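You operate a simulated robot arm through the tools that you are given. There is no shell and no other tool. Be economical: measure what you need, move in short steps, check, and stop when the job is done.

Carry out the task below with a simulated robot arm. There is one attempt and no reset: what you move stays moved.

TASK
Lock the gold bangle away in the jewel box.
Fine: shut the lid and turn the latch back.
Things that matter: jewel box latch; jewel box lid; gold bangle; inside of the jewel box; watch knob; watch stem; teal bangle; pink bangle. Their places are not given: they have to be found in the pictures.

Only the result counts: the job must be done as asked and must still hold three seconds after the hand-in. Knocking over, shifting, dropping, spilling or breaking anything else fails it. Lids that push on must go on centred and level and be pressed home; caps that screw on are set level and turned clockwise until they are tight.

THE ROBOT
A 7-joint arm with a two-finger parallel gripper, fixed in place. Base frame: the origin is at the foot of the arm, x ahead of it, y to its left, z up; the work surface is at about z = 76. Units: cm, degrees, N and s.
With the tool pointing down near the work surface it reaches from about 30 to 70 cm from the base axis. Its first joint turns from -66.0 to 66.0 degrees. Payload 1.57 kg.
The TCP is the grasp point between the finger pads, 3 cm short of the fingertips. In the tool frame z runs along the fingers and y along their closing line. Largest opening 11 cm; finger width 2.4, thickness 1.2; the body of the gripper, 4.8 by 11.2 cm, starts 7.8 cm behind the TCP.
Orientation is that of the tool frame in the base frame, as a unit quaternion [w, x, y, z]. With the fingers straight down and closing along the base's y, the tool's x points along the base's -x, its y along +y and its z along -z.

THE INTERFACE
- The arm moves only by the tool nudge_tool. Its argument "increments" is a list of rows, each a list of 7 numbers: the shift along the tool's x, y, z in units of 30 mm (1.0 is 30 mm), then the turn, a rotation vector about the tool's x, y, z in units of 4 degrees (1.0 is 4 degrees), then the gripper command, from -1 (shut) to 1 (fully open), values between in proportion. In form: [[tx, ty, tz, ax, ay, az, jaw], ...]. A call has 1 to 20 rows; each row shifts and turns the commanded pose from where the row before left it, along the tool's axes as they then stand. A call with a number of a shift or a turn outside -1 to 1 is refused whole. Each row takes 0.2 s and may step no farther than 5 cm and 8.6 degrees from the row before; otherwise, or with a gripper value out of range, the whole call is refused. A pose out of reach is approached as far as the arm can. The call stops where the force on the tool passes 40 N (or 10 N more than at its start, if that is more) or the arm is blocked; 0.2 s more then pass. Each finger travels about 10.8 cm/s and halts on what it meets, pressing with about 35 N; the grip force reading is that of the motor and also rises with nothing between the fingers. The clock runs only during rows and for 0.2 s after the last one: add rows that do not move to give the fingers time. The reply holds the time, the measured pose of the TCP, the force on the tool along the base axes, the opening and the grip force, in the units named above and with some noise.
- Cameras (640 x 400 px; columns grow to the right, rows downward): "scene" is fixed at [17.11, -39.88, 140.62]; the picture's right is [0.72, -0.70, 0.00], its down [-0.38, -0.39, -0.84] and it looks along [0.59, 0.60, -0.54] (base axes); focal length 348 px, centre (320, 200). "wrist" rides on the gripper at [-3.6, 0, -8] in the tool frame; the picture's right is [0.00, -1.00, 0.00], its down [0.97, 0.00, -0.24] and it looks along [0.24, 0.00, 0.97] (tool axes); focal length 218 px, centre (320, 200).
- capture(camera): a new picture of that camera. It takes no simulated time.
- probe_pixels(camera, pixels): there is no depth. For up to 12 entries [column, row, z] of the newest picture of that camera ("zoom" is the newest enlarged one), the place [x, y] in the base frame at which the ray of that pixel passes the height z, good to about 0.2 cm. It takes no simulated time.
- zoom(camera, box): a new picture of the part [left, top, right, bottom] of that camera's present view, enlarged. It takes no simulated time.
- hand_in(): hands the job in; it is judged then, once.

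Work in short steps. Measure before you move; look again where a grasp or a placing could have gone wrong, and mend it. You have 80 turns and 34 pictures in all, those below and enlarged ones among them. Open the gripper and draw the arm clear of the work before you hand the job in, unless the task says otherwise; then end with one line.

The tools are called after ">>>" by a JSON object that holds its "op" and its "data". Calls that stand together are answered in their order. nudge_tool: Moves the arm, as the interface text tells. Its arguments: {"type":"object","properties":{"increments":{"type":"array"}},"required":["increments"]} The other tools are called the same way: capture (camera) takes a picture; probe_pixels (camera, pixels) gives the place at which the rays of pixels pass given heights; zoom (camera, box) takes an enlarged picture of a part of a camera's view; hand_in () hands the job in.

At the start:

```text
t: 0.0
tcp_pos: [38.28, -1.91, 116.53]
tcp_rot: [0.0, 0.0, 1.0, 0.0]
ft_force: [-0.2, 1.0, 0.1]
grip_width: 10.98
grasp_force: 0.1
```

scene: 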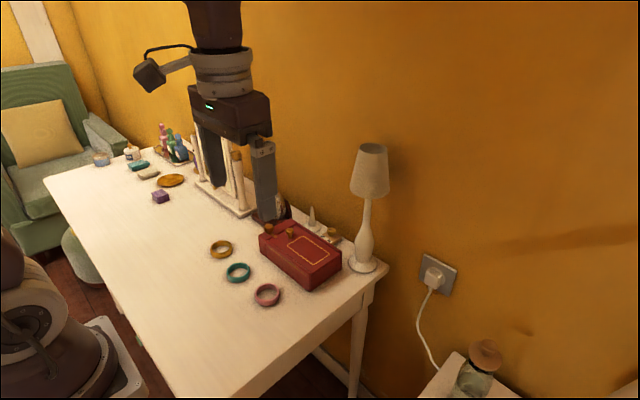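
wrist: 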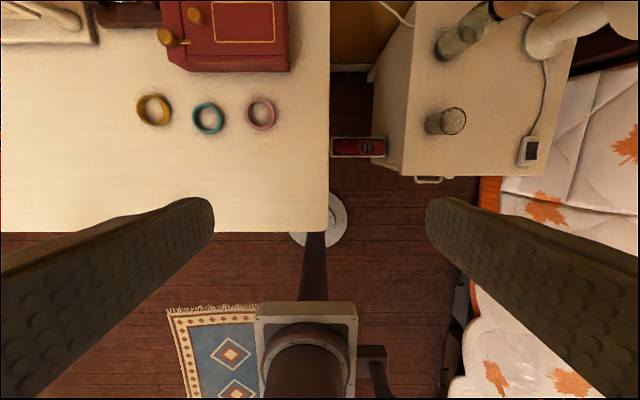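

The pictures show the red box near (300,255) and the gold bangle near (221,249) in the scene view. I zoom in on both to find the latch, the lid and the bangle.

>>> {"op": "zoom", "data": {"camera": "scene", "box": [200, 190, 400, 315]}}

>>> {"op": "zoom", "data": {"camera": "wrist", "box": [90, 0, 330, 150]}}

```text
3.20 times, centred on (300, 252) of scene
```

zoom: 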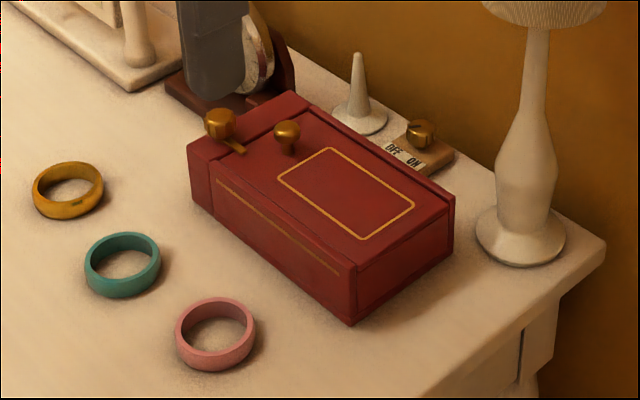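

```text
2.67 times, centred on (210, 75) of wrist
```

zoom: 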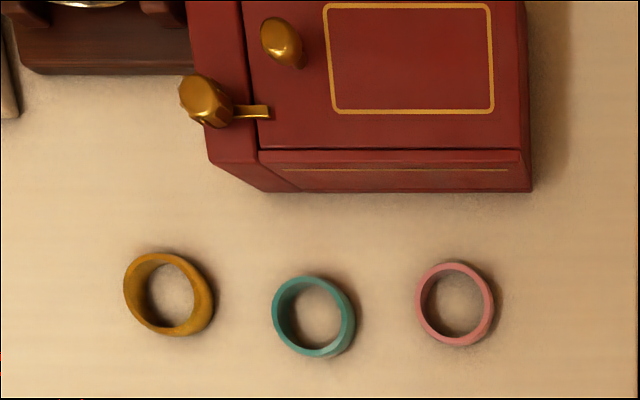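

The latch has a pointer reaching over the lid, and the lid has its own knob. I measure the key points at guessed heights.

>>> {"op": "probe_pixels", "data": {"camera": "wrist", "pixels": [[153, 110, 77], [208, 118, 77], [261, 113, 77], [168, 36, 85], [196, 15, 85], [290, 70, 76], [186, 57, 84], [285, 56, 84], [190, 70, 76]]}}

>>> {"op": "probe_pixels", "data": {"camera": "scene", "pixels": [[221, 249, 77], [238, 273, 77], [267, 295, 77], [269, 228, 86], [290, 232, 86], [309, 290, 76], [310, 273, 82], [342, 251, 82], [290, 219, 82], [259, 235, 82], [261, 253, 76], [341, 270, 76]]}}

```text
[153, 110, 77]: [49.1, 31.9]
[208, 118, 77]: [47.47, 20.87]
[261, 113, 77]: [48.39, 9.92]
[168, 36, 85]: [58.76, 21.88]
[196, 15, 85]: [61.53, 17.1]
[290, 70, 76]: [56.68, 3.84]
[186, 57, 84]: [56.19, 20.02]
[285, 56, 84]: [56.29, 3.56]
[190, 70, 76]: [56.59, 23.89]
```

```text
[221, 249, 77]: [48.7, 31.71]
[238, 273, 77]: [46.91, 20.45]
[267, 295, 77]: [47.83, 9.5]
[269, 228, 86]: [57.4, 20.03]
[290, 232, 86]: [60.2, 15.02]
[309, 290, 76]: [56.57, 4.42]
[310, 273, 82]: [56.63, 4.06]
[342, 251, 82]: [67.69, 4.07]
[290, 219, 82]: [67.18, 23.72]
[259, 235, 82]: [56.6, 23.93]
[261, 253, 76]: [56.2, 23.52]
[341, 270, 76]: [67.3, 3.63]
```

The box spans about x 56.6 to 67.5 and y 4 to 24, with its top near z 82. I move the camera above it for a better view.

>>> {"op": "nudge_tool", "data": {"increments": [[-0.67, 0.53, 0.57, 0, 0, 0, 1], [-0.67, 0.53, 0.57, 0, 0, 0, 1], [-0.67, 0.53, 0.57, 0, 0, 0, 1], [-0.67, 0.53, 0.57, 0, 0, 0, 1], [-0.67, 0.53, 0.57, 0, 0, 0, 1], [-0.67, 0.53, 0.57, 0, 0, 0, 1], [-0.67, 0.53, 0.57, 0, 0, 0, 1], [-0.67, 0.53, 0.57, 0, 0, 0, 1], [-0.67, 0.53, 0.57, 0, 0, 0, 1], [-0.67, 0.53, 0.57, 0, 0, 0, 1], [0, 0, 0, 0, 0, 0, 1]]}}

>>> {"op": "capture", "data": {"camera": "wrist"}}

>>> {"op": "zoom", "data": {"camera": "scene", "box": [240, 200, 360, 300]}}

```text
t: 2.4
tcp_pos: [58.42, 13.79, 99.41]
tcp_rot: [0.0, 0.0, 1.0, 0.0]
ft_force: [0.2, 0.0, 0.0]
grip_width: 10.97
grasp_force: 0.1
```

```text
29 pictures are left
```

wrist: 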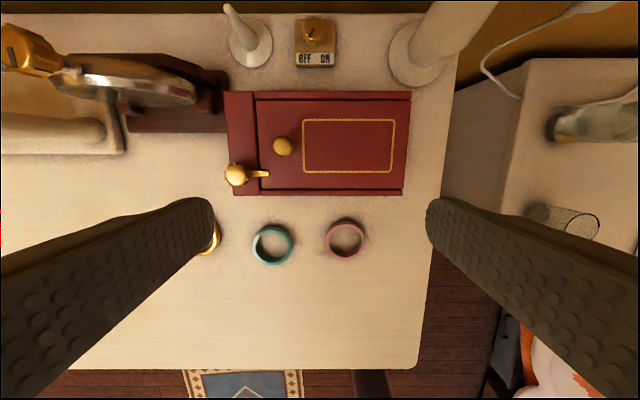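

```text
4.00 times, centred on (300, 250) of scene
```

zoom: 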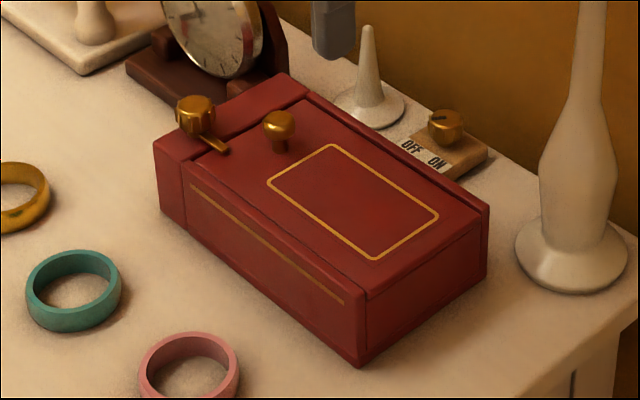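

>>> {"op": "zoom", "data": {"camera": "wrist", "box": [210, 80, 420, 211]}}

```text
3.05 times, centred on (315, 146) of wrist
```

zoom: 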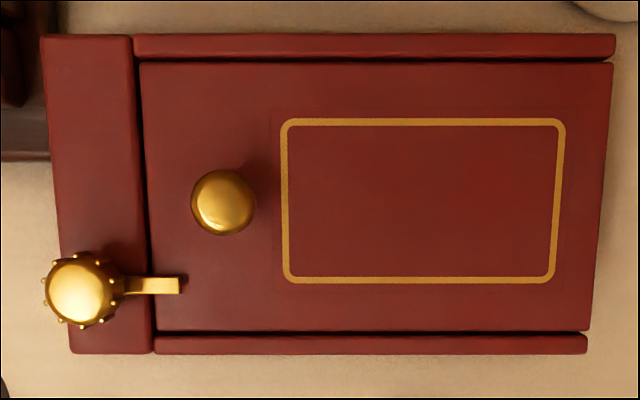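

The lid sits between two rails, and the latch pointer overlies its +y end. I triangulate the two knobs using both cameras.

>>> {"op": "probe_pixels", "data": {"camera": "wrist", "pixels": [[236, 175, 83], [236, 175, 86], [236, 175, 89], [283, 146.2, 83], [283, 146.2, 86], [283, 146.2, 89], [268, 174, 84], [403, 192, 82], [409, 101, 82], [273, 62, 78]]}}

>>> {"op": "probe_pixels", "data": {"camera": "scene", "pixels": [[268.75, 225, 83], [268.75, 225, 86], [268.75, 225, 89], [290, 229, 83], [290, 229, 86], [290, 229, 89], [276.5, 237.5, 83], [276.5, 237.5, 84], [276.5, 237.5, 85], [310, 274, 82], [310, 274, 83], [310, 274, 84]]}}

```text
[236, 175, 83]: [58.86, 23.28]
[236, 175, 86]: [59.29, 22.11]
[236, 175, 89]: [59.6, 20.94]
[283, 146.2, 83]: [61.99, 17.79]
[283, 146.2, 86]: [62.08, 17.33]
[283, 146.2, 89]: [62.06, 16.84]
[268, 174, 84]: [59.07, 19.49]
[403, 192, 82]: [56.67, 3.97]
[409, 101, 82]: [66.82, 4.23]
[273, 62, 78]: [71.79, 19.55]
```

```text
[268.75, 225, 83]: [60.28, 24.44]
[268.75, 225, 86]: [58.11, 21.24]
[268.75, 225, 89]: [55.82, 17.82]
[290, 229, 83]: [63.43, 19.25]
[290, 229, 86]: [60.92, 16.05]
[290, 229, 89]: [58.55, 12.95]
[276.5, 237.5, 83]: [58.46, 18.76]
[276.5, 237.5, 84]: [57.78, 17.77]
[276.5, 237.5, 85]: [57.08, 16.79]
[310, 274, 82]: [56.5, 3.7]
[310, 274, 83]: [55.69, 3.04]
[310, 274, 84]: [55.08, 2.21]
```

The latch knob is at about (59.0, 22.4, top 85) and the lid knob at about (62.1, 17.6, top 84.7). Before moving I check where the tall watch stand is.

>>> {"op": "capture", "data": {"camera": "scene"}}

```text
26 pictures are left
```

scene: 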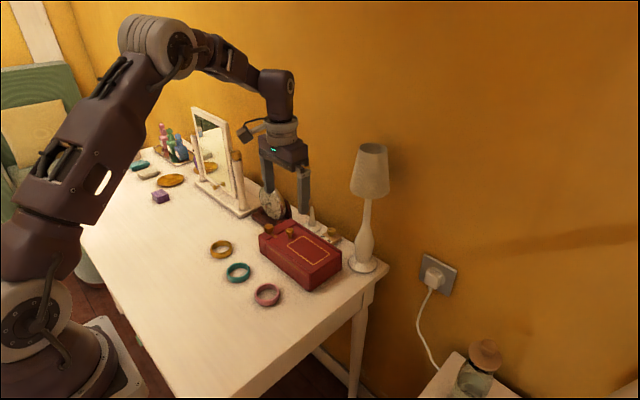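

The watch's top is near (268,186) in the scene view and its knob at (30,50) in the wrist view. I estimate its position and height so I can stay clear of it.

>>> {"op": "probe_pixels", "data": {"camera": "wrist", "pixels": [[30, 50, 86], [30, 50, 90], [30, 50, 94], [195, 95, 84], [228, 110, 77]]}}

>>> {"op": "probe_pixels", "data": {"camera": "scene", "pixels": [[268, 186, 86], [268, 186, 90], [268, 186, 94]]}}

>>> {"op": "zoom", "data": {"camera": "scene", "box": [230, 150, 310, 230]}}

```text
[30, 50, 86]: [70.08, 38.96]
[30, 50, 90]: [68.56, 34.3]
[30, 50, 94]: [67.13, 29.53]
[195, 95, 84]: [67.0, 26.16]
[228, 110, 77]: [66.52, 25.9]
```

```text
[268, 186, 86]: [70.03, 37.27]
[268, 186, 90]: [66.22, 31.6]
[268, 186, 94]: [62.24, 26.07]
```

```text
5.00 times, centred on (270, 190) of scene
```

zoom: 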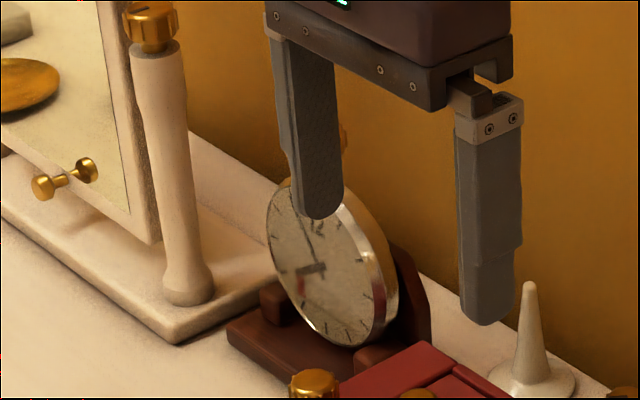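

The watch is around x 65 to 70, y 28 to 33, up to z about 93, so it is clear of the latch approach. I move above the latch knob and turn the gripper to close along x. That leaves the turn that follows in the wrist's central range.

>>> {"op": "nudge_tool", "data": {"increments": [[-0.05, 0.72, 0.37, 0, 0, 0, 0.5], [-0.05, 0.72, 0.37, 0, 0, 0, 0], [-0.05, 0.72, 0.37, 0, 0, 0, 0], [-0.05, 0.72, 0.37, 0, 0, 0, 0], [0, 0, 0, 0, 0, 1, 0], [0, 0, 0, 0, 0, 1, 0], [0, 0, 0, 0, 0, 1, 0], [0, 0, 0, 0, 0, 1, 0], [0, 0, 0, 0, 0, 1, 0], [0, 0, 0, 0, 0, 1, 0], [0, 0, 0, 0, 0, 1, 0], [0, 0, 0, 0, 0, 1, 0], [0, 0, 0, 0, 0, 1, 0], [0, 0, 0, 0, 0, 1, 0], [0, 0, 0, 0, 0, 1, 0], [0, 0, 0, 0, 0, 1, 0], [0, 0, 0, 0, 0, 1, 0], [0, 0, 0, 0, 0, 1, 0], [0, 0, 0, 0, 0, 1, 0], [0, 0, 0, 0, 0, 1, 0]]}}

>>> {"op": "nudge_tool", "data": {"increments": [[0, 0, 0, 0, 0, 1, 0], [0, 0, 0, 0, 0, 1, 0], [0, 0, 0, 0, 0, 1, 0], [0, 0, 0, 0, 0, 1, 0], [0, 0, 0, 0, 0, 1, 0], [0, 0, 0, 0, 0, 1, 0], [0, 0, 0, 0, 0, 0.5, 0], [0, 0, 0, 0, 0, 0, 0]]}}

>>> {"op": "capture", "data": {"camera": "wrist"}}

```text
t: 6.6
tcp_pos: [59.08, 22.51, 94.97]
tcp_rot: [0.0, 0.531, 0.847, 0.0]
ft_force: [0.7, -0.4, 0.8]
grip_width: 5.52
grasp_force: 0.1
```

```text
t: 8.4
tcp_pos: [59.09, 22.52, 95.08]
tcp_rot: [0.0, 0.708, 0.706, 0.0]
ft_force: [0.3, -0.2, -0.1]
grip_width: 5.5
grasp_force: 0.0
```

```text
24 pictures are left
```

wrist: 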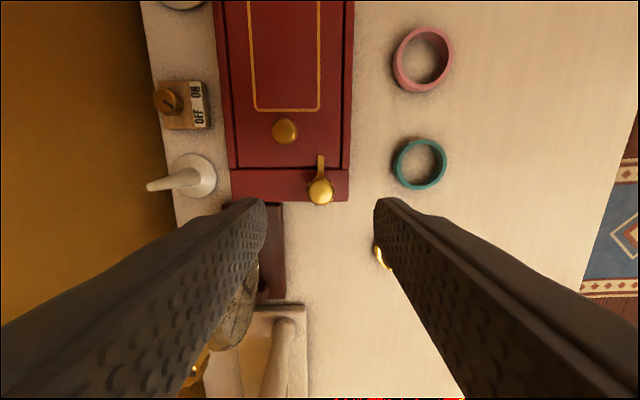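

The latch knob is at (320,191), so it is centred between the fingers in x. I probe its y at a few heights.

>>> {"op": "probe_pixels", "data": {"camera": "wrist", "pixels": [[320, 191, 84], [320, 191, 85], [320, 191, 86], [283, 131, 84], [320, 158, 83]]}}

```text
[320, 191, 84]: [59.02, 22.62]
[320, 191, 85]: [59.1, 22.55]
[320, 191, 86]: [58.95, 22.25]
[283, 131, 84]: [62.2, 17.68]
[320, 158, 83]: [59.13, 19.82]
```

The knob is at (59.05, 22.5), directly below the tool. I go down to z of about 86, putting the fingertips near 83, and close on it.

>>> {"op": "nudge_tool", "data": {"increments": [[0, 0, 0.6, 0, 0, 0, 0], [0, 0, 0.6, 0, 0, 0, 0], [0, 0, 0.6, 0, 0, 0, 0], [0, 0, 0.6, 0, 0, 0, 0], [0, 0, 0.6, 0, 0, 0, 0], [0, 0, 0, 0, 0, 0, 0], [0, 0, 0, 0, 0, 0, -1], [0, 0, 0, 0, 0, 0, -1], [0, 0, 0, 0, 0, 0, -1]]}}

>>> {"op": "zoom", "data": {"camera": "scene", "box": [230, 190, 310, 250]}}

```text
t: 10.4
tcp_pos: [58.96, 22.31, 85.98]
tcp_rot: [-0.001, 0.708, 0.707, 0.0]
ft_force: [4.9, 0.8, -3.5]
grip_width: 2.57
grasp_force: 37.1
```

```text
6.67 times, centred on (270, 220) of scene
```

zoom: 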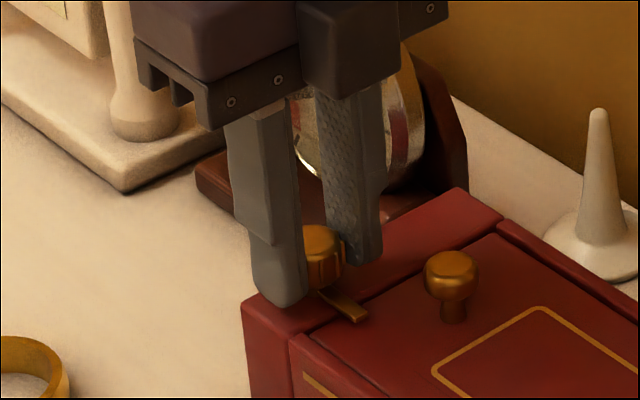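

The knob is held at 2.57 cm. I turn it counter-clockwise about 20° as a test.

>>> {"op": "nudge_tool", "data": {"increments": [[0, 0, 0, 0, 0, -1, -1], [0, 0, 0, 0, 0, -1, -1], [0, 0, 0, 0, 0, -1, -1], [0, 0, 0, 0, 0, -1, -1], [0, 0, 0, 0, 0, -1, -1]]}}

>>> {"op": "zoom", "data": {"camera": "scene", "box": [230, 190, 310, 250]}}

```text
t: 11.6
tcp_pos: [59.22, 22.32, 86.14]
tcp_rot: [-0.001, 0.574, 0.819, 0.0]
ft_force: [18.9, 0.2, -22.5]
grip_width: 2.57
grasp_force: 37.0
```

```text
6.67 times, centred on (270, 220) of scene
```

zoom: 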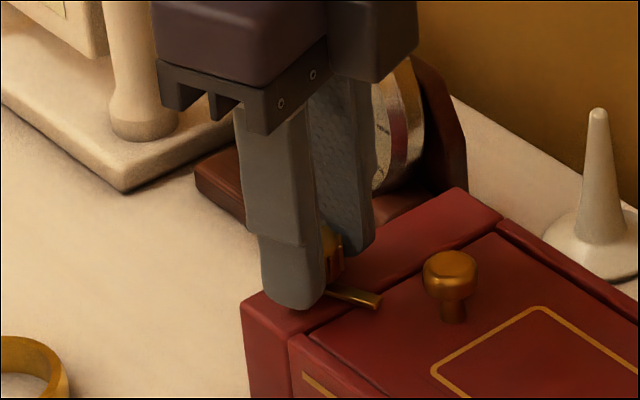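

The latch pointer turned with the gripper, but side forces have built up (18.9 and -22.5 N). I open to let go and check the readings before gripping again.

>>> {"op": "nudge_tool", "data": {"increments": [[0, 0, 0, 0, 0, 0, -0.2], [0, 0, 0, 0, 0, 0, -0.2]]}}

>>> {"op": "zoom", "data": {"camera": "wrist", "box": [220, 80, 420, 230]}}

```text
t: 12.2
tcp_pos: [58.98, 22.41, 86.02]
tcp_rot: [-0.001, 0.574, 0.819, 0.0]
ft_force: [0.0, 0.1, -0.7]
grip_width: 4.39
grasp_force: 0.1
```

```text
2.67 times, centred on (320, 155) of wrist
```

zoom: 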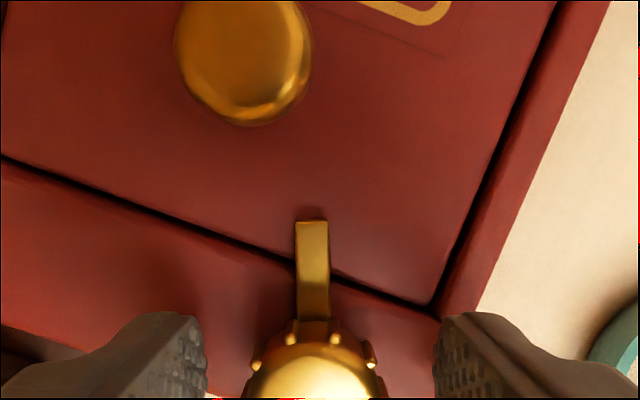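

The pointer has turned 20° and stays there. The knob is about 0.1 cm off centre, so I correct that, grip again and keep turning.

>>> {"op": "nudge_tool", "data": {"increments": [[0, 0.04, 0, 0, 0, 0, -0.2], [0, 0, 0, 0, 0, 0, -1], [0, 0, 0, 0, 0, 0, -1], [0, 0, 0, 0, 0, -1, -1], [0, 0, 0, 0, 0, -1, -1], [0, 0, 0, 0, 0, -1, -1], [0, 0, 0, 0, 0, -1, -1], [0, 0, 0, 0, 0, -1, -1], [0, 0, 0, 0, 0, -1, -1], [0, 0, 0, 0, 0, -1, -1], [0, 0, 0, 0, 0, -1, -1]]}}

```text
t: 14.6
tcp_pos: [59.24, 22.6, 86.03]
tcp_rot: [0.0, 0.326, 0.945, 0.001]
ft_force: [8.7, 4.4, -2.9]
grip_width: 2.57
grasp_force: 36.7
```

The force is low, and the latch has turned about 52°. I turn it another 40°.

>>> {"op": "nudge_tool", "data": {"increments": [[0, 0, 0, 0, 0, -1, -1], [0, 0, 0, 0, 0, -1, -1], [0, 0, 0, 0, 0, -1, -1], [0, 0, 0, 0, 0, -1, -1], [0, 0, 0, 0, 0, -1, -1], [0, 0, 0, 0, 0, -1, -1], [0, 0, 0, 0, 0, -1, -1], [0, 0, 0, 0, 0, -1, -1], [0, 0, 0, 0, 0, -1, -1], [0, 0, 0, 0, 0, -0.5, -1]]}}

>>> {"op": "zoom", "data": {"camera": "wrist", "box": [220, 80, 420, 230]}}

```text
t: 16.8
tcp_pos: [59.28, 22.81, 86.0]
tcp_rot: [0.002, 0.0, 1.0, 0.003]
ft_force: [10.0, 38.9, 3.5]
grip_width: 2.59
grasp_force: 37.6
```

```text
2.67 times, centred on (320, 155) of wrist
```

zoom: 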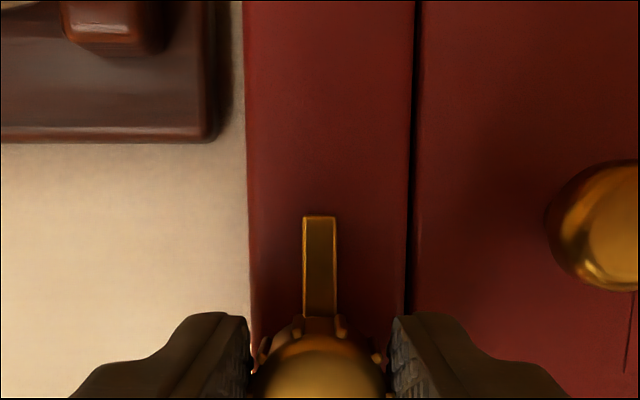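

The pointer now lies along the strip, clear of the lid. I release the knob and lift straight up.

>>> {"op": "nudge_tool", "data": {"increments": [[0, 0, 0, 0, 0, 0, -0.2], [0, 0, 0, 0, 0, 0, -0.2], [0, 0, -0.7, 0, 0, 0, -0.2], [0, 0, -0.7, 0, 0, 0, -0.2], [0, 0, -0.7, 0, 0, 0, -0.2], [0, 0, -0.7, 0, 0, 0, -0.2], [0, 0, -0.7, 0, 0, 0, -0.2], [0, 0, 0, 0, 0, 0, -0.2]]}}

>>> {"op": "zoom", "data": {"camera": "wrist", "box": [220, 80, 480, 240]}}

```text
t: 18.6
tcp_pos: [59.13, 22.38, 96.56]
tcp_rot: [0.0, 0.0, 1.0, 0.0]
ft_force: [0.3, -0.2, 0.5]
grip_width: 4.42
grasp_force: 0.1
```

```text
2.46 times, centred on (350, 160) of wrist
```

zoom: 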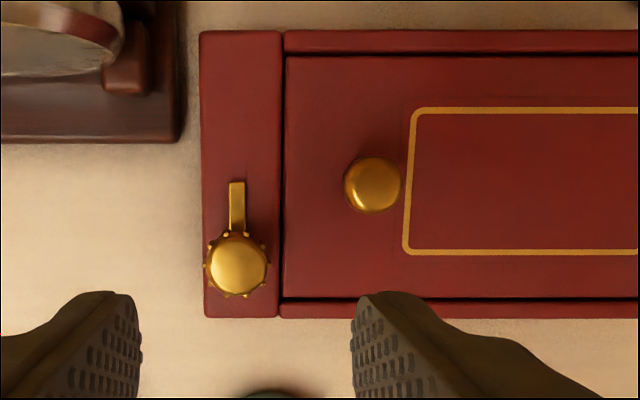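

The latch is open. I move over the lid knob at (62.15, 17.65) and turn the gripper to close along x again.

>>> {"op": "nudge_tool", "data": {"increments": [[-0.5, -0.79, 0, 0, 0, 0, -0.1], [-0.5, -0.79, 0, 0, 0, 0, -0.1], [0, 0, 0, 0, 0, 1, -0.1], [0, 0, 0, 0, 0, 1, -0.1], [0, 0, 0, 0, 0, 1, -0.1], [0, 0, 0, 0, 0, 1, -0.1], [0, 0, 0, 0, 0, 1, -0.1], [0, 0, 0, 0, 0, 1, -0.1], [0, 0, 0, 0, 0, 1, -0.1], [0, 0, 0, 0, 0, 1, -0.1], [0, 0, 0, 0, 0, 1, -0.1], [0, 0, 0, 0, 0, 1, -0.1], [0, 0, 0, 0, 0, 1, -0.1], [0, 0, 0, 0, 0, 1, -0.1], [0, 0, 0, 0, 0, 1, -0.1], [0, 0, 0, 0, 0, 1, -0.1], [0, 0, 0, 0, 0, 1, -0.1], [0, 0, 0, 0, 0, 1, -0.1], [0, 0, 0, 0, 0, 1, -0.1], [0, 0, 0, 0, 0, 1, -0.1]]}}

>>> {"op": "nudge_tool", "data": {"increments": [[0, 0, 0, 0, 0, 1, -0.1], [0, 0, 0, 0, 0, 1, -0.1], [0, 0, 0, 0, 0, 1, -0.1], [0, 0, 0, 0, 0, 1, -0.1], [0, 0, 0, 0, 0, 0.5, -0.1], [0, 0, 0, 0, 0, 0, -0.1]]}}

>>> {"op": "zoom", "data": {"camera": "wrist", "box": [200, 0, 440, 230]}}

```text
t: 22.8
tcp_pos: [62.14, 17.85, 96.47]
tcp_rot: [0.0, 0.589, 0.808, 0.0]
ft_force: [0.3, 0.3, -0.1]
grip_width: 4.93
grasp_force: 0.0
```

```text
t: 24.2
tcp_pos: [62.27, 17.73, 96.57]
tcp_rot: [0.0, 0.708, 0.706, 0.001]
ft_force: [0.4, -0.3, -0.5]
grip_width: 4.95
grasp_force: 0.1
```

```text
1.74 times, centred on (320, 115) of wrist
```

zoom: 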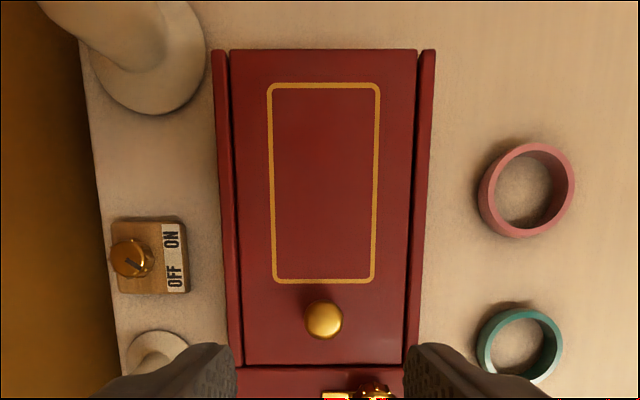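

The knob is centred between the fingers at zoom (324,320). I go down and grip it.

>>> {"op": "nudge_tool", "data": {"increments": [[0, 0, 0.716, 0, 0, 0, -0.1], [0, 0, 0.716, 0, 0, 0, -0.1], [0, 0, 0.716, 0, 0, 0, -0.1], [0, 0, 0.716, 0, 0, 0, -0.1], [0, 0, 0.716, 0, 0, 0, -0.1], [0, 0, 0, 0, 0, 0, -0.1], [0, 0, 0, 0, 0, 0, -1], [0, 0, 0, 0, 0, 0, -1], [0, 0, 0, 0, 0, 0, -1]]}}

>>> {"op": "zoom", "data": {"camera": "scene", "box": [240, 190, 360, 300]}}

```text
t: 26.2
tcp_pos: [62.09, 17.77, 85.87]
tcp_rot: [-0.002, 0.708, 0.707, -0.002]
ft_force: [-28.1, -1.6, 5.9]
grip_width: 2.12
grasp_force: 33.9
```

```text
3.64 times, centred on (300, 245) of scene
```

zoom: 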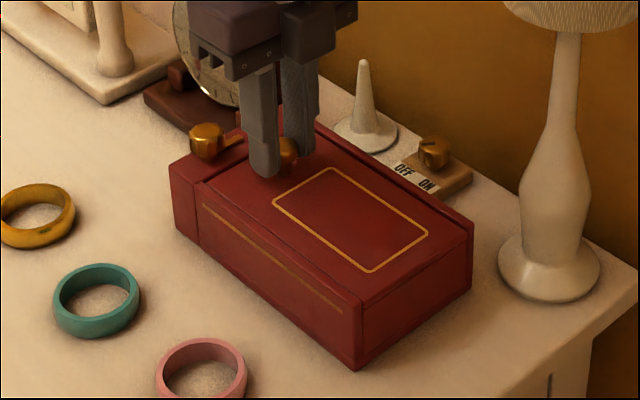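

The knob is held at 2.12 cm. I relieve the side load, then try a gentle slide of 1 cm toward -y.

>>> {"op": "nudge_tool", "data": {"increments": [[0, -0.05, 0, 0, 0, 0, -1], [-0.1, 0, 0, 0, 0, 0, -1], [-0.1, 0, 0, 0, 0, 0, -1], [-0.1, 0, 0, 0, 0, 0, -1]]}}

```text
t: 27.2
tcp_pos: [61.92, 16.83, 85.86]
tcp_rot: [0.0, 0.708, 0.706, 0.001]
ft_force: [-16.7, 0.3, 3.3]
grip_width: 2.12
grasp_force: 34.3
```

The tool moved 0.94 cm with almost no force along y. I check whether the lid slid with it.

>>> {"op": "zoom", "data": {"camera": "scene", "box": [240, 190, 360, 300]}}

```text
3.64 times, centred on (300, 245) of scene
```

zoom: 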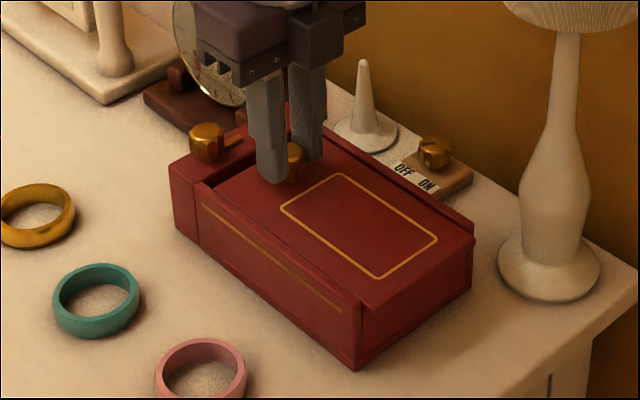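

The lid slides toward -y. Before going further I measure the lamp, because the hand will come near its shade.

>>> {"op": "probe_pixels", "data": {"camera": "scene", "pixels": [[362, 264, 77], [345, 262, 76], [369, 195, 95], [369, 195, 100], [369, 195, 105], [350, 190, 95], [350, 190, 98], [390, 192, 98], [371, 146, 105], [371, 146, 110]]}}

>>> {"op": "probe_pixels", "data": {"camera": "wrist", "pixels": [[280, 50, 76]]}}

```text
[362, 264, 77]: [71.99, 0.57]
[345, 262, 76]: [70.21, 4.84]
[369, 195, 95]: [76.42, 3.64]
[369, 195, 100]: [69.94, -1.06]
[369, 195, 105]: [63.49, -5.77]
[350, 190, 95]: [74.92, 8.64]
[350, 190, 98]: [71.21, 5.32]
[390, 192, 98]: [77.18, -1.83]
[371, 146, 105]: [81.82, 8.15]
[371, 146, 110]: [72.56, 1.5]
```

```text
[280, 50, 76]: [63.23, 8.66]
```

The lamp axis is near (72.3, 0.8) and its shade spans roughly z 98 to 110, radius about 5. Stopping the knob at y of about 8 keeps the hand clear, so I slide the lid that far.

>>> {"op": "nudge_tool", "data": {"increments": [[-0.29, -0.04, 0, 0, 0, 0, -1], [-0.29, 0, 0, 0, 0, 0, -1], [-0.29, 0, 0, 0, 0, 0, -1], [-0.29, 0, 0, 0, 0, 0, -1], [-0.29, 0, 0, 0, 0, 0, -1], [-0.29, 0, 0, 0, 0, 0, -1], [-0.29, 0, 0, 0, 0, 0, -1], [-0.29, 0, 0, 0, 0, 0, -1], [-0.29, 0, 0, 0, 0, 0, -1], [-0.29, 0, 0, 0, 0, 0, -1], [0, 0, 0, 0, 0, 0, -1]]}}

>>> {"op": "zoom", "data": {"camera": "scene", "box": [230, 170, 390, 300]}}

```text
t: 29.6
tcp_pos: [62.05, 8.15, 85.88]
tcp_rot: [0.001, 0.708, 0.706, 0.002]
ft_force: [17.7, 0.0, 11.4]
grip_width: 2.1
grasp_force: 34.3
```

```text
3.08 times, centred on (310, 235) of scene
```

zoom: 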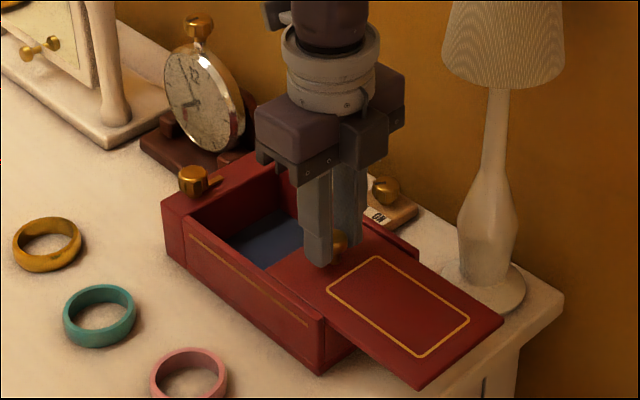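

The lid is open, showing the blue lining. I release the knob, rise, and move over the gold bangle's +y wall, turning the gripper back to close along y.

>>> {"op": "nudge_tool", "data": {"increments": [[0, 0, 0, 0, 0, 0, -0.2], [0, 0, 0, 0, 0, 0, -0.2], [0, 0, -0.8, 0, 0, 0, -0.2], [0, 0, -0.8, 0, 0, 0, -0.2], [0, 0, -0.8, 0, 0, 0, -0.2], [0, 0, -0.8, 0, 0, 0, -0.2], [0, 0, -0.8, 0, 0, 0, -0.2], [0.878, -0.435, 0, 0, 0, 0, -0.2], [0.878, -0.435, 0, 0, 0, 0, -0.2], [0.878, -0.435, 0, 0, 0, 0, -0.2], [0.878, -0.435, 0, 0, 0, 0, -0.2], [0.878, -0.435, 0, 0, 0, 0, -0.2], [0.878, -0.435, 0, 0, 0, 0, -0.2], [0.878, -0.435, 0, 0, 0, 0, -0.2], [0.878, -0.435, 0, 0, 0, 0, -0.2], [0.878, -0.435, 0, 0, 0, 0, -0.2], [0.878, -0.435, 0, 0, 0, 0, -0.2]]}}

>>> {"op": "nudge_tool", "data": {"increments": [[0, 0, 0, 0, 0, -1, -0.4], [0, 0, 0, 0, 0, -1, -0.4], [0, 0, 0, 0, 0, -1, -0.4], [0, 0, 0, 0, 0, -1, -0.4], [0, 0, 0, 0, 0, -1, -0.4], [0, 0, 0, 0, 0, -1, -0.4], [0, 0, 0, 0, 0, -1, -0.4], [0, 0, 0, 0, 0, -1, -0.4], [0, 0, 0, 0, 0, -1, -0.4], [0, 0, 0, 0, 0, -1, -0.4], [0, 0, 0, 0, 0, -1, -0.4], [0, 0, 0, 0, 0, -1, -0.4], [0, 0, 0, 0, 0, -1, -0.4], [0, 0, 0, 0, 0, -1, -0.4], [0, 0, 0, 0, 0, -1, -0.4], [0, 0, 0, 0, 0, -1, -0.4], [0, 0, 0, 0, 0, -1, -0.4], [0, 0, 0, 0, 0, -1, -0.4], [0, 0, 0, 0, 0, -1, -0.4], [0, 0, 0, 0, 0, -1, -0.4]]}}

>>> {"op": "nudge_tool", "data": {"increments": [[0, 0, 0.9, 0, 0, -1, -0.4], [0, 0, 0.9, 0, 0, -1, -0.4], [0, 0, 0.6, 0, 0, -0.5, -0.4], [0, 0, 0, 0, 0, 0, -0.4]]}}

>>> {"op": "capture", "data": {"camera": "wrist"}}

```text
t: 33.2
tcp_pos: [48.95, 34.39, 97.76]
tcp_rot: [0.0, 0.708, 0.706, 0.0]
ft_force: [0.7, -0.7, 0.2]
grip_width: 4.37
grasp_force: 0.1
```

```text
t: 37.4
tcp_pos: [48.81, 34.56, 97.75]
tcp_rot: [0.0, 0.087, 0.996, 0.0]
ft_force: [-0.3, 0.5, 0.2]
grip_width: 3.31
grasp_force: 0.1
```

```text
t: 38.4
tcp_pos: [48.79, 34.35, 90.56]
tcp_rot: [0.0, 0.0, 1.0, 0.001]
ft_force: [-0.6, 0.3, 0.1]
grip_width: 3.29
grasp_force: 0.1
```

```text
14 pictures are left
```

wrist: 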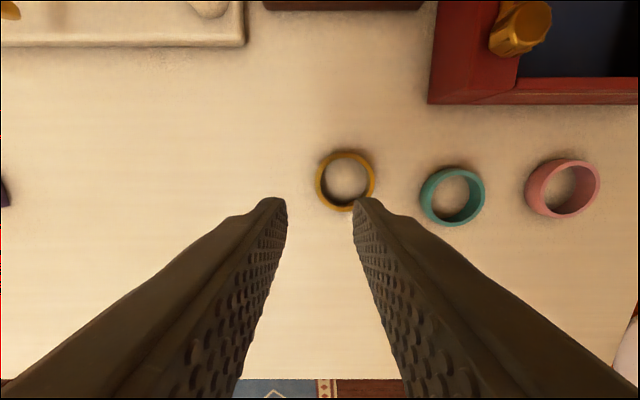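

The bangle's rim spans columns 315 to 376 and rows 151 to 212. I probe the rim points.

>>> {"op": "probe_pixels", "data": {"camera": "wrist", "pixels": [[315, 181, 77.5], [323, 181, 77.5], [376, 181, 77.5], [368, 181, 77.5], [345, 151, 77.5], [345, 212, 76], [345, 212, 77.5]]}}

```text
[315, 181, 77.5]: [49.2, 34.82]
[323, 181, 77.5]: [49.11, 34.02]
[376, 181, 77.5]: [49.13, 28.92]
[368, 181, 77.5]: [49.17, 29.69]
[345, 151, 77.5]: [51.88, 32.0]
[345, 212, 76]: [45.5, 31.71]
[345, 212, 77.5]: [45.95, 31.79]
```

The bangle's centre is (49.0, 31.8), its outer radius about 2.95 and its wall about 0.75. The tool is over the +y wall, so I descend with one finger inside the ring and close.

>>> {"op": "nudge_tool", "data": {"increments": [[-0.05, 0, 0.7, 0, 0, 0, -0.4], [0, 0, 0.7, 0, 0, 0, -0.4], [0, 0, 0.7, 0, 0, 0, -0.4], [0, 0, 0.7, 0, 0, 0, -0.4], [0, 0, 0.5, 0, 0, 0, -0.4], [0, 0, 0.4, 0, 0, 0, -0.4], [0, 0, 0, 0, 0, 0, -0.4], [0, 0, 0, 0, 0, 0, -1], [0, 0, 0, 0, 0, 0, -1], [0, 0, 0, 0, 0, 0, -1]]}}

>>> {"op": "capture", "data": {"camera": "wrist"}}

```text
t: 40.6
tcp_pos: [48.98, 34.54, 79.34]
tcp_rot: [0.0, 0.0, 1.0, 0.0]
ft_force: [1.0, -0.2, 0.6]
grip_width: 0.13
grasp_force: 23.0
```

```text
13 pictures are left
```

wrist: 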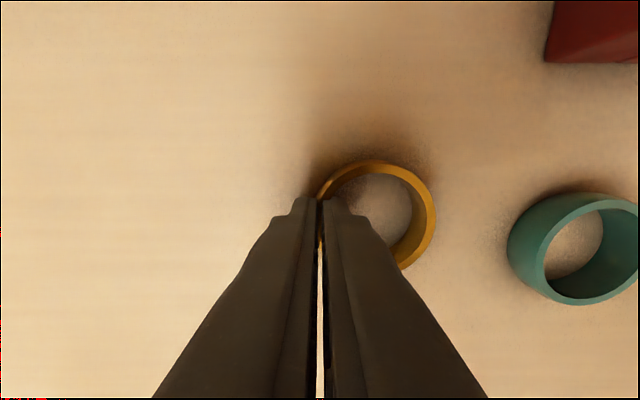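

The reading shows only 0.13 cm between the pads, though the ring wall seems to pass between them near (320,190). I lift a little and look.

>>> {"op": "nudge_tool", "data": {"increments": [[0, 0, -0.4, 0, 0, 0, -1], [0, 0, -0.4, 0, 0, 0, -1], [0, 0, -0.4, 0, 0, 0, -1], [0, 0, 0, 0, 0, 0, -1]]}}

>>> {"op": "capture", "data": {"camera": "wrist"}}

```text
t: 41.6
tcp_pos: [48.94, 34.38, 82.98]
tcp_rot: [0.0, 0.0, 1.0, -0.001]
ft_force: [0.5, -0.3, -0.3]
grip_width: 0.15
grasp_force: 22.6
```

```text
12 pictures are left
```

wrist: 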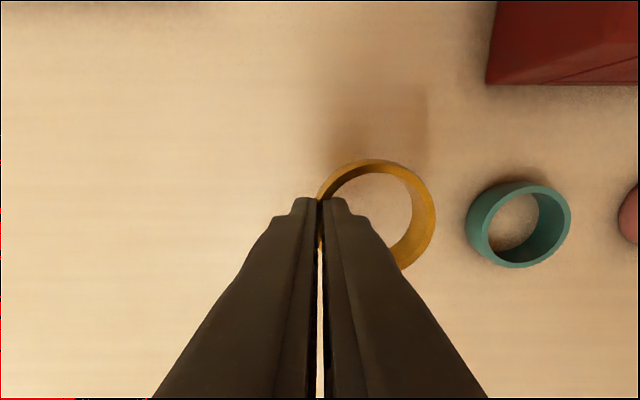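

The bangle is held and lifted clear. I rise, carry it over the open part of the box, and look before lowering.

>>> {"op": "nudge_tool", "data": {"increments": [[0, 0, -0.8, 0, 0, 0, -1], [0, 0, -0.8, 0, 0, 0, -1], [0, 0, -0.8, 0, 0, 0, -1], [0, 0, -0.8, 0, 0, 0, -1], [-0.544, -0.684, 0, 0, 0, 0, -1], [-0.544, -0.684, 0, 0, 0, 0, -1], [-0.544, -0.684, 0, 0, 0, 0, -1], [-0.544, -0.684, 0, 0, 0, 0, -1], [-0.544, -0.684, 0, 0, 0, 0, -1], [-0.544, -0.684, 0, 0, 0, 0, -1], [-0.544, -0.684, 0, 0, 0, 0, -1], [-0.544, -0.684, 0, 0, 0, 0, -1], [0, 0, 0, 0, 0, 0, -1]]}}

>>> {"op": "capture", "data": {"camera": "wrist"}}

```text
t: 44.4
tcp_pos: [61.95, 17.99, 92.84]
tcp_rot: [0.0, 0.001, 1.0, 0.001]
ft_force: [0.1, 0.2, -1.0]
grip_width: 0.15
grasp_force: 23.4
```

```text
11 pictures are left
```

wrist: 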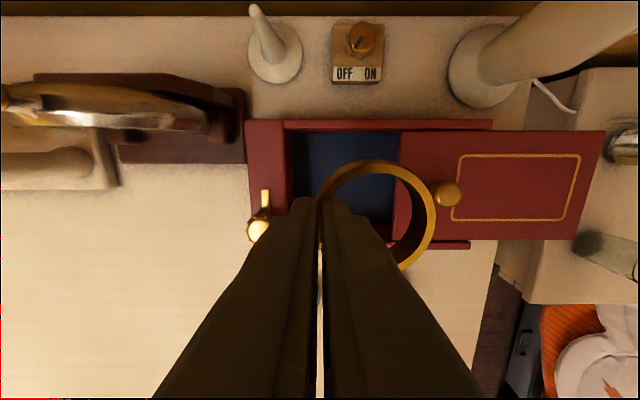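

The ring is held steady above the opening. I probe the opening's edges: the +y wall at column 291, the lid edge at column 398, and the back rail at row 131.

>>> {"op": "probe_pixels", "data": {"camera": "wrist", "pixels": [[291, 150, 82], [398, 145, 82], [340, 131, 82], [460, 241, 82], [448, 194, 85], [393, 222, 77.5], [393, 222, 79]]}}

```text
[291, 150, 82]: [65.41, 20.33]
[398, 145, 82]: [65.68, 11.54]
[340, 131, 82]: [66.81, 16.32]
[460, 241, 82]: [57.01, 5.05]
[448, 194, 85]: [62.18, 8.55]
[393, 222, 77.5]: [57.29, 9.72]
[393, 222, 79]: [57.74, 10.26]
```

The opening runs about y 11.5 to 20.4 and x 57.7 to 66.6. The ring (y about 12.4 to 18.4) and the fingers fit with margin, so I lower it.

>>> {"op": "nudge_tool", "data": {"increments": [[0, 0, 0.7, 0, 0, 0, -1], [0, 0, 0.7, 0, 0, 0, -1], [0, 0, 0.7, 0, 0, 0, -1], [0, 0, 0.7, 0, 0, 0, -1], [0, 0, 0.6, 0, 0, 0, -1], [0, 0, 0.2, 0, 0, 0, -1], [0, 0, 0, 0, 0, 0, -1]]}}

```text
t: 46.0
tcp_pos: [62.03, 18.17, 81.72]
tcp_rot: [0.0, 0.0, 1.0, 0.0]
ft_force: [-0.3, -0.2, -0.2]
grip_width: 0.15
grasp_force: 23.4
```

There is no contact yet at z 81.7. I lower in 0.3 cm steps, watching the force.

>>> {"op": "nudge_tool", "data": {"increments": [[0, 0, 0.1, 0, 0, 0, -1], [0, 0, 0.1, 0, 0, 0, -1], [0, 0, 0, 0, 0, 0, -1]]}}

>>> {"op": "nudge_tool", "data": {"increments": [[0, 0, 0.1, 0, 0, 0, -1], [0, 0, 0.06, 0, 0, 0, -1], [0, 0, 0, 0, 0, 0, -1]]}}

```text
t: 46.8
tcp_pos: [62.02, 18.13, 81.27]
tcp_rot: [0.0, 0.0, 1.0, 0.0]
ft_force: [0.2, -1.2, -0.9]
grip_width: 0.17
grasp_force: 23.6
```

```text
t: 47.6
tcp_pos: [62.06, 18.13, 80.78]
tcp_rot: [0.001, 0.0, 1.0, 0.0]
ft_force: [-0.2, 0.1, -0.2]
grip_width: 0.15
grasp_force: 23.4
```

Still no contact at z 80.8, so I continue down gently.

>>> {"op": "nudge_tool", "data": {"increments": [[0, 0, 0.07, 0, 0, 0, -1], [0, 0, 0.05, 0, 0, 0, -1], [0, 0, 0, 0, 0, 0, -1]]}}

>>> {"op": "nudge_tool", "data": {"increments": [[0, 0, 0.05, 0, 0, 0, -1], [0, 0, 0, 0, 0, 0, -1]]}}

```text
t: 48.4
tcp_pos: [62.07, 18.07, 80.38]
tcp_rot: [0.0, 0.0, 1.0, -0.001]
ft_force: [-0.1, -1.5, -0.3]
grip_width: 0.15
grasp_force: 23.3
```

```text
t: 49.0
tcp_pos: [62.06, 18.21, 80.36]
tcp_rot: [0.001, -0.001, 1.0, -0.001]
ft_force: [-4.1, -2.3, 15.9]
grip_width: 0.15
grasp_force: 23.1
```

Contact: Fz is 15.9 N, so the ring is on the floor of the box. I open slightly, within the clearance, and rise.

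>>> {"op": "nudge_tool", "data": {"increments": [[0, 0, 0, 0, 0, 0, -0.78], [0, 0, 0, 0, 0, 0, -0.78], [0, 0, -0.2, 0, 0, 0, -0.78], [0, 0, -0.4, 0, 0, 0, -0.78], [0, 0, -0.7, 0, 0, 0, -0.78], [0, 0, -0.7, 0, 0, 0, -0.78], [0, 0, -0.8, 0, 0, 0, -0.78], [0, 0, -0.8, 0, 0, 0, -0.78], [0, 0, -0.8, 0, 0, 0, -0.78], [0, 0, -0.8, 0, 0, 0, -0.78], [0, 0, 0, 0, 0, 0, -0.78]]}}

>>> {"op": "capture", "data": {"camera": "wrist"}}

```text
t: 51.4
tcp_pos: [62.05, 17.97, 95.98]
tcp_rot: [0.0, 0.001, 1.0, 0.0]
ft_force: [-0.5, 0.3, 0.2]
grip_width: 1.2
grasp_force: 0.1
```

```text
10 pictures are left
```

wrist: 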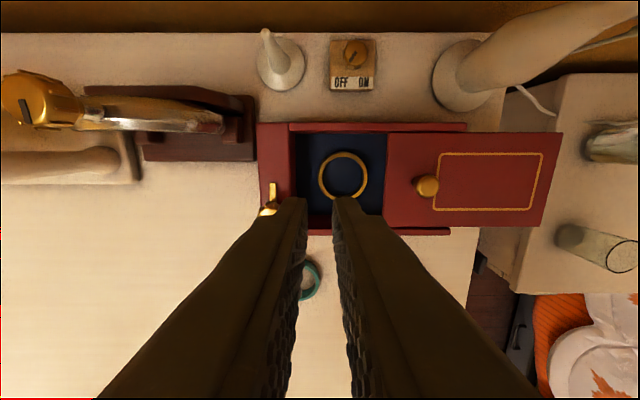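

The bangle lies flat inside at (343,176). Next is the lid knob at (427,186): gripping it along y needs no turn and stays clear of the lamp. I measure it first.

>>> {"op": "probe_pixels", "data": {"camera": "wrist", "pixels": [[427, 186, 84.5], [427, 186, 85]]}}

>>> {"op": "nudge_tool", "data": {"increments": [[0, -0.65, 0, 0, 0, 0, -0.1], [0, -0.65, 0, 0, 0, 0, -0.1], [0, -0.65, 0, 0, 0, 0, -0.1], [0, -0.65, 0, 0, 0, 0, -0.1], [0, -0.65, 0, 0, 0, 0, -0.1], [0, 0, 0, 0, 0, 0, -0.1]]}}

>>> {"op": "capture", "data": {"camera": "wrist"}}

```text
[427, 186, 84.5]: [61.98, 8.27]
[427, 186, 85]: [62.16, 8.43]
```

```text
t: 52.8
tcp_pos: [61.99, 8.38, 96.07]
tcp_rot: [0.0, 0.0, 1.0, 0.0]
ft_force: [0.3, 0.7, -0.1]
grip_width: 4.94
grasp_force: 0.1
```

```text
9 pictures are left
```

wrist: 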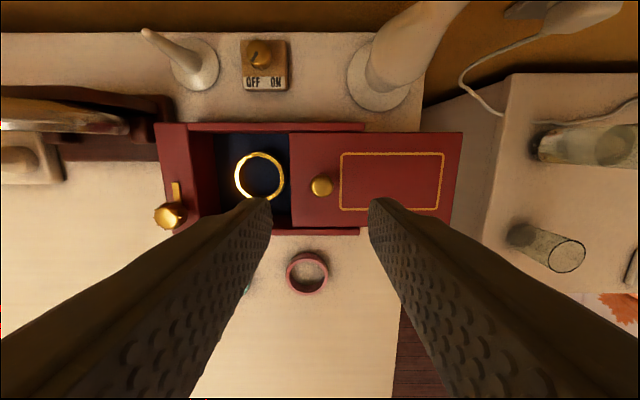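

The knob is centred at (321,186). I descend and grip it.

>>> {"op": "nudge_tool", "data": {"increments": [[0, 0, 0.7, 0, 0, 0, -0.1], [0, 0, 0.7, 0, 0, 0, -0.1], [0, 0, 0.7, 0, 0, 0, -0.1], [0, 0, 0.7, 0, 0, 0, -0.1], [0, 0, 0.6, 0, 0, 0, -0.1], [0, 0, 0, 0, 0, 0, -0.1], [0, 0, 0, 0, 0, 0, -1], [0, 0, 0, 0, 0, 0, -1], [0, 0, 0, 0, 0, 0, -1]]}}

```text
t: 54.8
tcp_pos: [62.0, 8.21, 85.66]
tcp_rot: [0.0, 0.0, 1.0, -0.001]
ft_force: [0.8, 0.3, -5.4]
grip_width: 2.11
grasp_force: 35.0
```

The knob is held. I slide the lid about 9 cm toward +y.

>>> {"op": "nudge_tool", "data": {"increments": [[0, 0.3, 0, 0, 0, 0, -1], [0, 0.3, 0, 0, 0, 0, -1], [0, 0.3, 0, 0, 0, 0, -1], [0, 0.3, 0, 0, 0, 0, -1], [0, 0.3, 0, 0, 0, 0, -1], [0, 0.3, 0, 0, 0, 0, -1], [0, 0.3, 0, 0, 0, 0, -1], [0, 0.3, 0, 0, 0, 0, -1], [0, 0.3, 0, 0, 0, 0, -1], [0, 0.3, 0, 0, 0, 0, -1], [0, 0, 0, 0, 0, 0, -1]]}}

>>> {"op": "nudge_tool", "data": {"increments": [[0, 0.07, 0, 0, 0, 0, -1], [0, 0.07, 0, 0, 0, 0, -1], [0, 0.07, 0, 0, 0, 0, -1], [0, 0.07, 0, 0, 0, 0, -1], [0, 0, 0, 0, 0, 0, -1]]}}

```text
t: 57.2
tcp_pos: [62.04, 17.44, 85.7]
tcp_rot: [0.0, 0.0, 1.0, 0.0]
ft_force: [1.7, 0.1, -7.5]
grip_width: 2.1
grasp_force: 34.6
```

```text
t: 58.4
tcp_pos: [61.97, 17.8, 85.73]
tcp_rot: [-0.001, 0.002, 1.0, -0.003]
ft_force: [-2.2, -35.2, 5.7]
grip_width: 2.11
grasp_force: 34.7
```

The lid has met its end stop (-35 N) with the knob back at y 17.8. I ease off, release, rise and move above the latch.

>>> {"op": "nudge_tool", "data": {"increments": [[0, -0.1, 0, 0, 0, 0, -1], [0, 0, 0, 0, 0, 0, -0.3], [0, 0, 0, 0, 0, 0, -0.3], [0, 0, -0.7, 0, 0, 0, -0.3], [0, 0, -0.7, 0, 0, 0, -0.3], [0, 0, -0.7, 0, 0, 0, -0.3], [0, 0, -0.7, 0, 0, 0, -0.3], [0, 0, -0.6, 0, 0, 0, -0.3], [0.48, 0.79, 0, 0, 0, 0, -0.3], [0.48, 0.79, 0, 0, 0, 0, -0.2], [0, 0, 0, 0, 0, 0, -0.2]]}}

>>> {"op": "zoom", "data": {"camera": "wrist", "box": [220, 80, 480, 240]}}

```text
t: 60.8
tcp_pos: [59.05, 22.49, 96.01]
tcp_rot: [-0.001, 0.0, 1.0, 0.001]
ft_force: [-0.3, 0.7, -0.4]
grip_width: 4.39
grasp_force: 0.1
```

```text
2.46 times, centred on (350, 160) of wrist
```

zoom: 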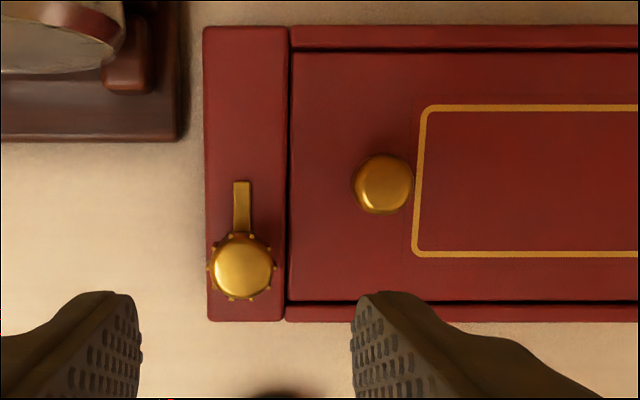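

The lid is fully shut, with the same gap as at the start, and the latch knob is centred near column 318. I descend and grip the latch.

>>> {"op": "nudge_tool", "data": {"increments": [[0, 0.02, 0.7, 0, 0, 0, -0.2], [0, 0, 0.7, 0, 0, 0, -0.2], [0, 0, 0.7, 0, 0, 0, -0.2], [0, 0, 0.7, 0, 0, 0, -0.2], [0, 0, 0.52, 0, 0, 0, -0.2], [0, 0, 0, 0, 0, 0, -0.2], [0, 0, 0, 0, 0, 0, -1], [0, 0, 0, 0, 0, 0, -1], [0, 0, 0, 0, 0, 0, -1]]}}

>>> {"op": "nudge_tool", "data": {"increments": [[0, 0, 0, 0, 0, 1, -1], [0, 0, 0, 0, 0, 1, -1], [0, 0, 0, 0, 0, 1, -1], [0, 0, 0, 0, 0, 1, -1], [0, 0, 0, 0, 0, 1, -1], [0, 0, 0, 0, 0, 1, -1], [0, 0, 0, 0, 0, 1, -1]]}}

```text
t: 62.8
tcp_pos: [59.27, 22.88, 85.87]
tcp_rot: [0.001, 0.0, 1.0, 0.0]
ft_force: [1.1, 7.2, -5.6]
grip_width: 2.56
grasp_force: 36.9
```

```text
t: 64.4
tcp_pos: [59.08, 22.68, 85.87]
tcp_rot: [0.0, 0.242, 0.97, 0.001]
ft_force: [9.9, 12.1, -16.2]
grip_width: 2.57
grasp_force: 36.5
```

The latch is turning (28° so far) and the forces are moderate. I continue.

>>> {"op": "nudge_tool", "data": {"increments": [[0, 0, 0, 0, 0, 1, -1], [0, 0, 0, 0, 0, 1, -1], [0, 0, 0, 0, 0, 1, -1], [0, 0, 0, 0, 0, 1, -1], [0, 0, 0, 0, 0, 1, -1], [0, 0, 0, 0, 0, 1, -1], [0, 0, 0, 0, 0, 1, -1], [0, 0, 0, 0, 0, 1, -1]]}}

>>> {"op": "nudge_tool", "data": {"increments": [[0, 0, 0, 0, 0, 1, -1], [0, 0, 0, 0, 0, 1, -1], [0, 0, 0, 0, 0, 1, -1], [0, 0, 0, 0, 0, 1, -1], [0, 0, 0, 0, 0, 1, -1], [0, 0, 0, 0, 0, 1, -1], [0, 0, 0, 0, 0, 1, -1], [0, 0, 0, 0, 0, 0.5, -1], [0, 0, 0, 0, 0, 0, -1]]}}

```text
t: 66.2
tcp_pos: [59.0, 22.58, 85.85]
tcp_rot: [0.0, 0.501, 0.866, -0.001]
ft_force: [-1.9, 4.7, -15.2]
grip_width: 2.56
grasp_force: 36.5
```

```text
t: 68.2
tcp_pos: [58.96, 22.63, 85.97]
tcp_rot: [0.0, 0.707, 0.707, -0.001]
ft_force: [-18.3, -1.9, -12.3]
grip_width: 2.6
grasp_force: 36.8
```

The latch has turned 90°. I release, rise straight up and check.

>>> {"op": "nudge_tool", "data": {"increments": [[0, 0, 0, 0, 0, 0, -0.2], [0, 0, 0, 0, 0, 0, -0.2], [0, 0, -0.7, 0, 0, 0, -0.2], [0, 0, -0.7, 0, 0, 0, -0.2], [0, 0, -0.7, 0, 0, 0, -0.2], [0, 0, -0.7, 0, 0, 0, -0.2], [0, 0, -0.7, 0, 0, 0, -0.2], [0, 0, -0.7, 0, 0, 0, -0.2], [0, 0, 0, 0, 0, 0, 0]]}}

>>> {"op": "zoom", "data": {"camera": "wrist", "box": [200, 40, 440, 230]}}

>>> {"op": "zoom", "data": {"camera": "scene", "box": [230, 190, 390, 310]}}

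```text
t: 70.2
tcp_pos: [59.07, 22.57, 98.42]
tcp_rot: [0.001, 0.707, 0.707, 0.0]
ft_force: [-0.4, 0.0, 0.0]
grip_width: 5.49
grasp_force: 0.2
```

```text
2.11 times, centred on (320, 135) of wrist
```

zoom: 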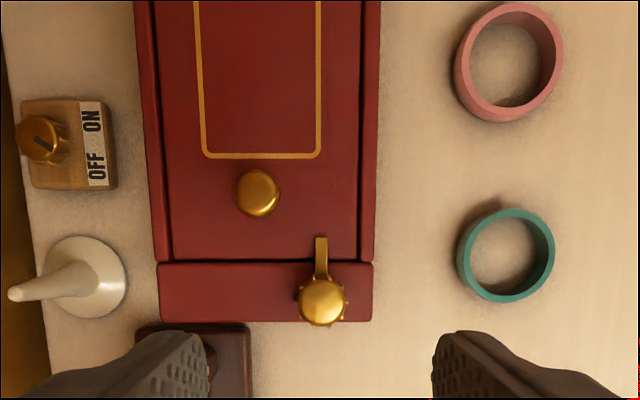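

```text
3.33 times, centred on (310, 250) of scene
```

zoom: 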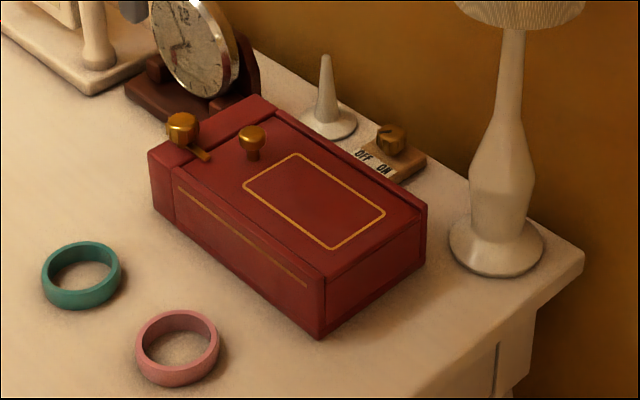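

The lid is shut, the latch pointer lies over it as at the start, and nothing else has moved. I draw the arm up and back with the gripper open.

>>> {"op": "nudge_tool", "data": {"increments": [[0, 0, -0.9, 0, 0, 0, 1], [0, 0, -0.9, 0, 0, 0, 1], [0, 0, -0.9, 0, 0, 0, 1], [0, -0.8, -0.5, 0, 0, 0, 1], [0, -0.8, 0, 0, 0, 0, 1], [0, -0.8, 0, 0, 0, 0, 1], [0, -0.8, 0, 0, 0, 0, 1], [0, -0.8, 0, 0, 0, 0, 1], [0, 0, 0, 0, 0, 0, 1]]}}

>>> {"op": "capture", "data": {"camera": "scene"}}

```text
t: 72.2
tcp_pos: [47.25, 22.55, 108.14]
tcp_rot: [0.0, 0.707, 0.707, 0.0]
ft_force: [-0.3, -0.5, -0.1]
grip_width: 11.03
grasp_force: 0.0
```

```text
5 pictures are left
```

scene: 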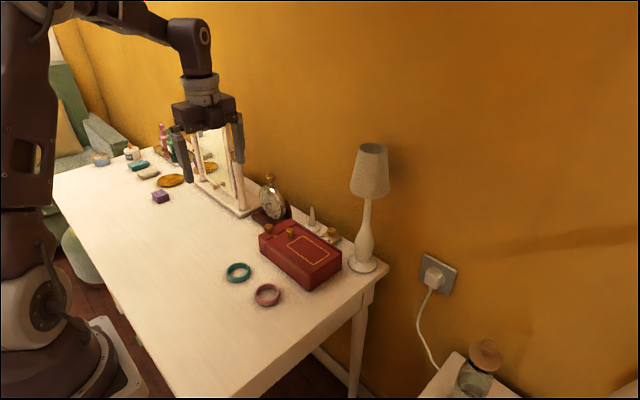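

The arm is clear, the box is shut and latched, and everything else is in place, so I hand in.

>>> {"op": "hand_in", "data": {}}

```text
The job is handed in.
```

The gold bangle is in the jewel box with the lid slid shut and the latch turned back over it; in the last picture nothing else had moved, and the job is handed in.
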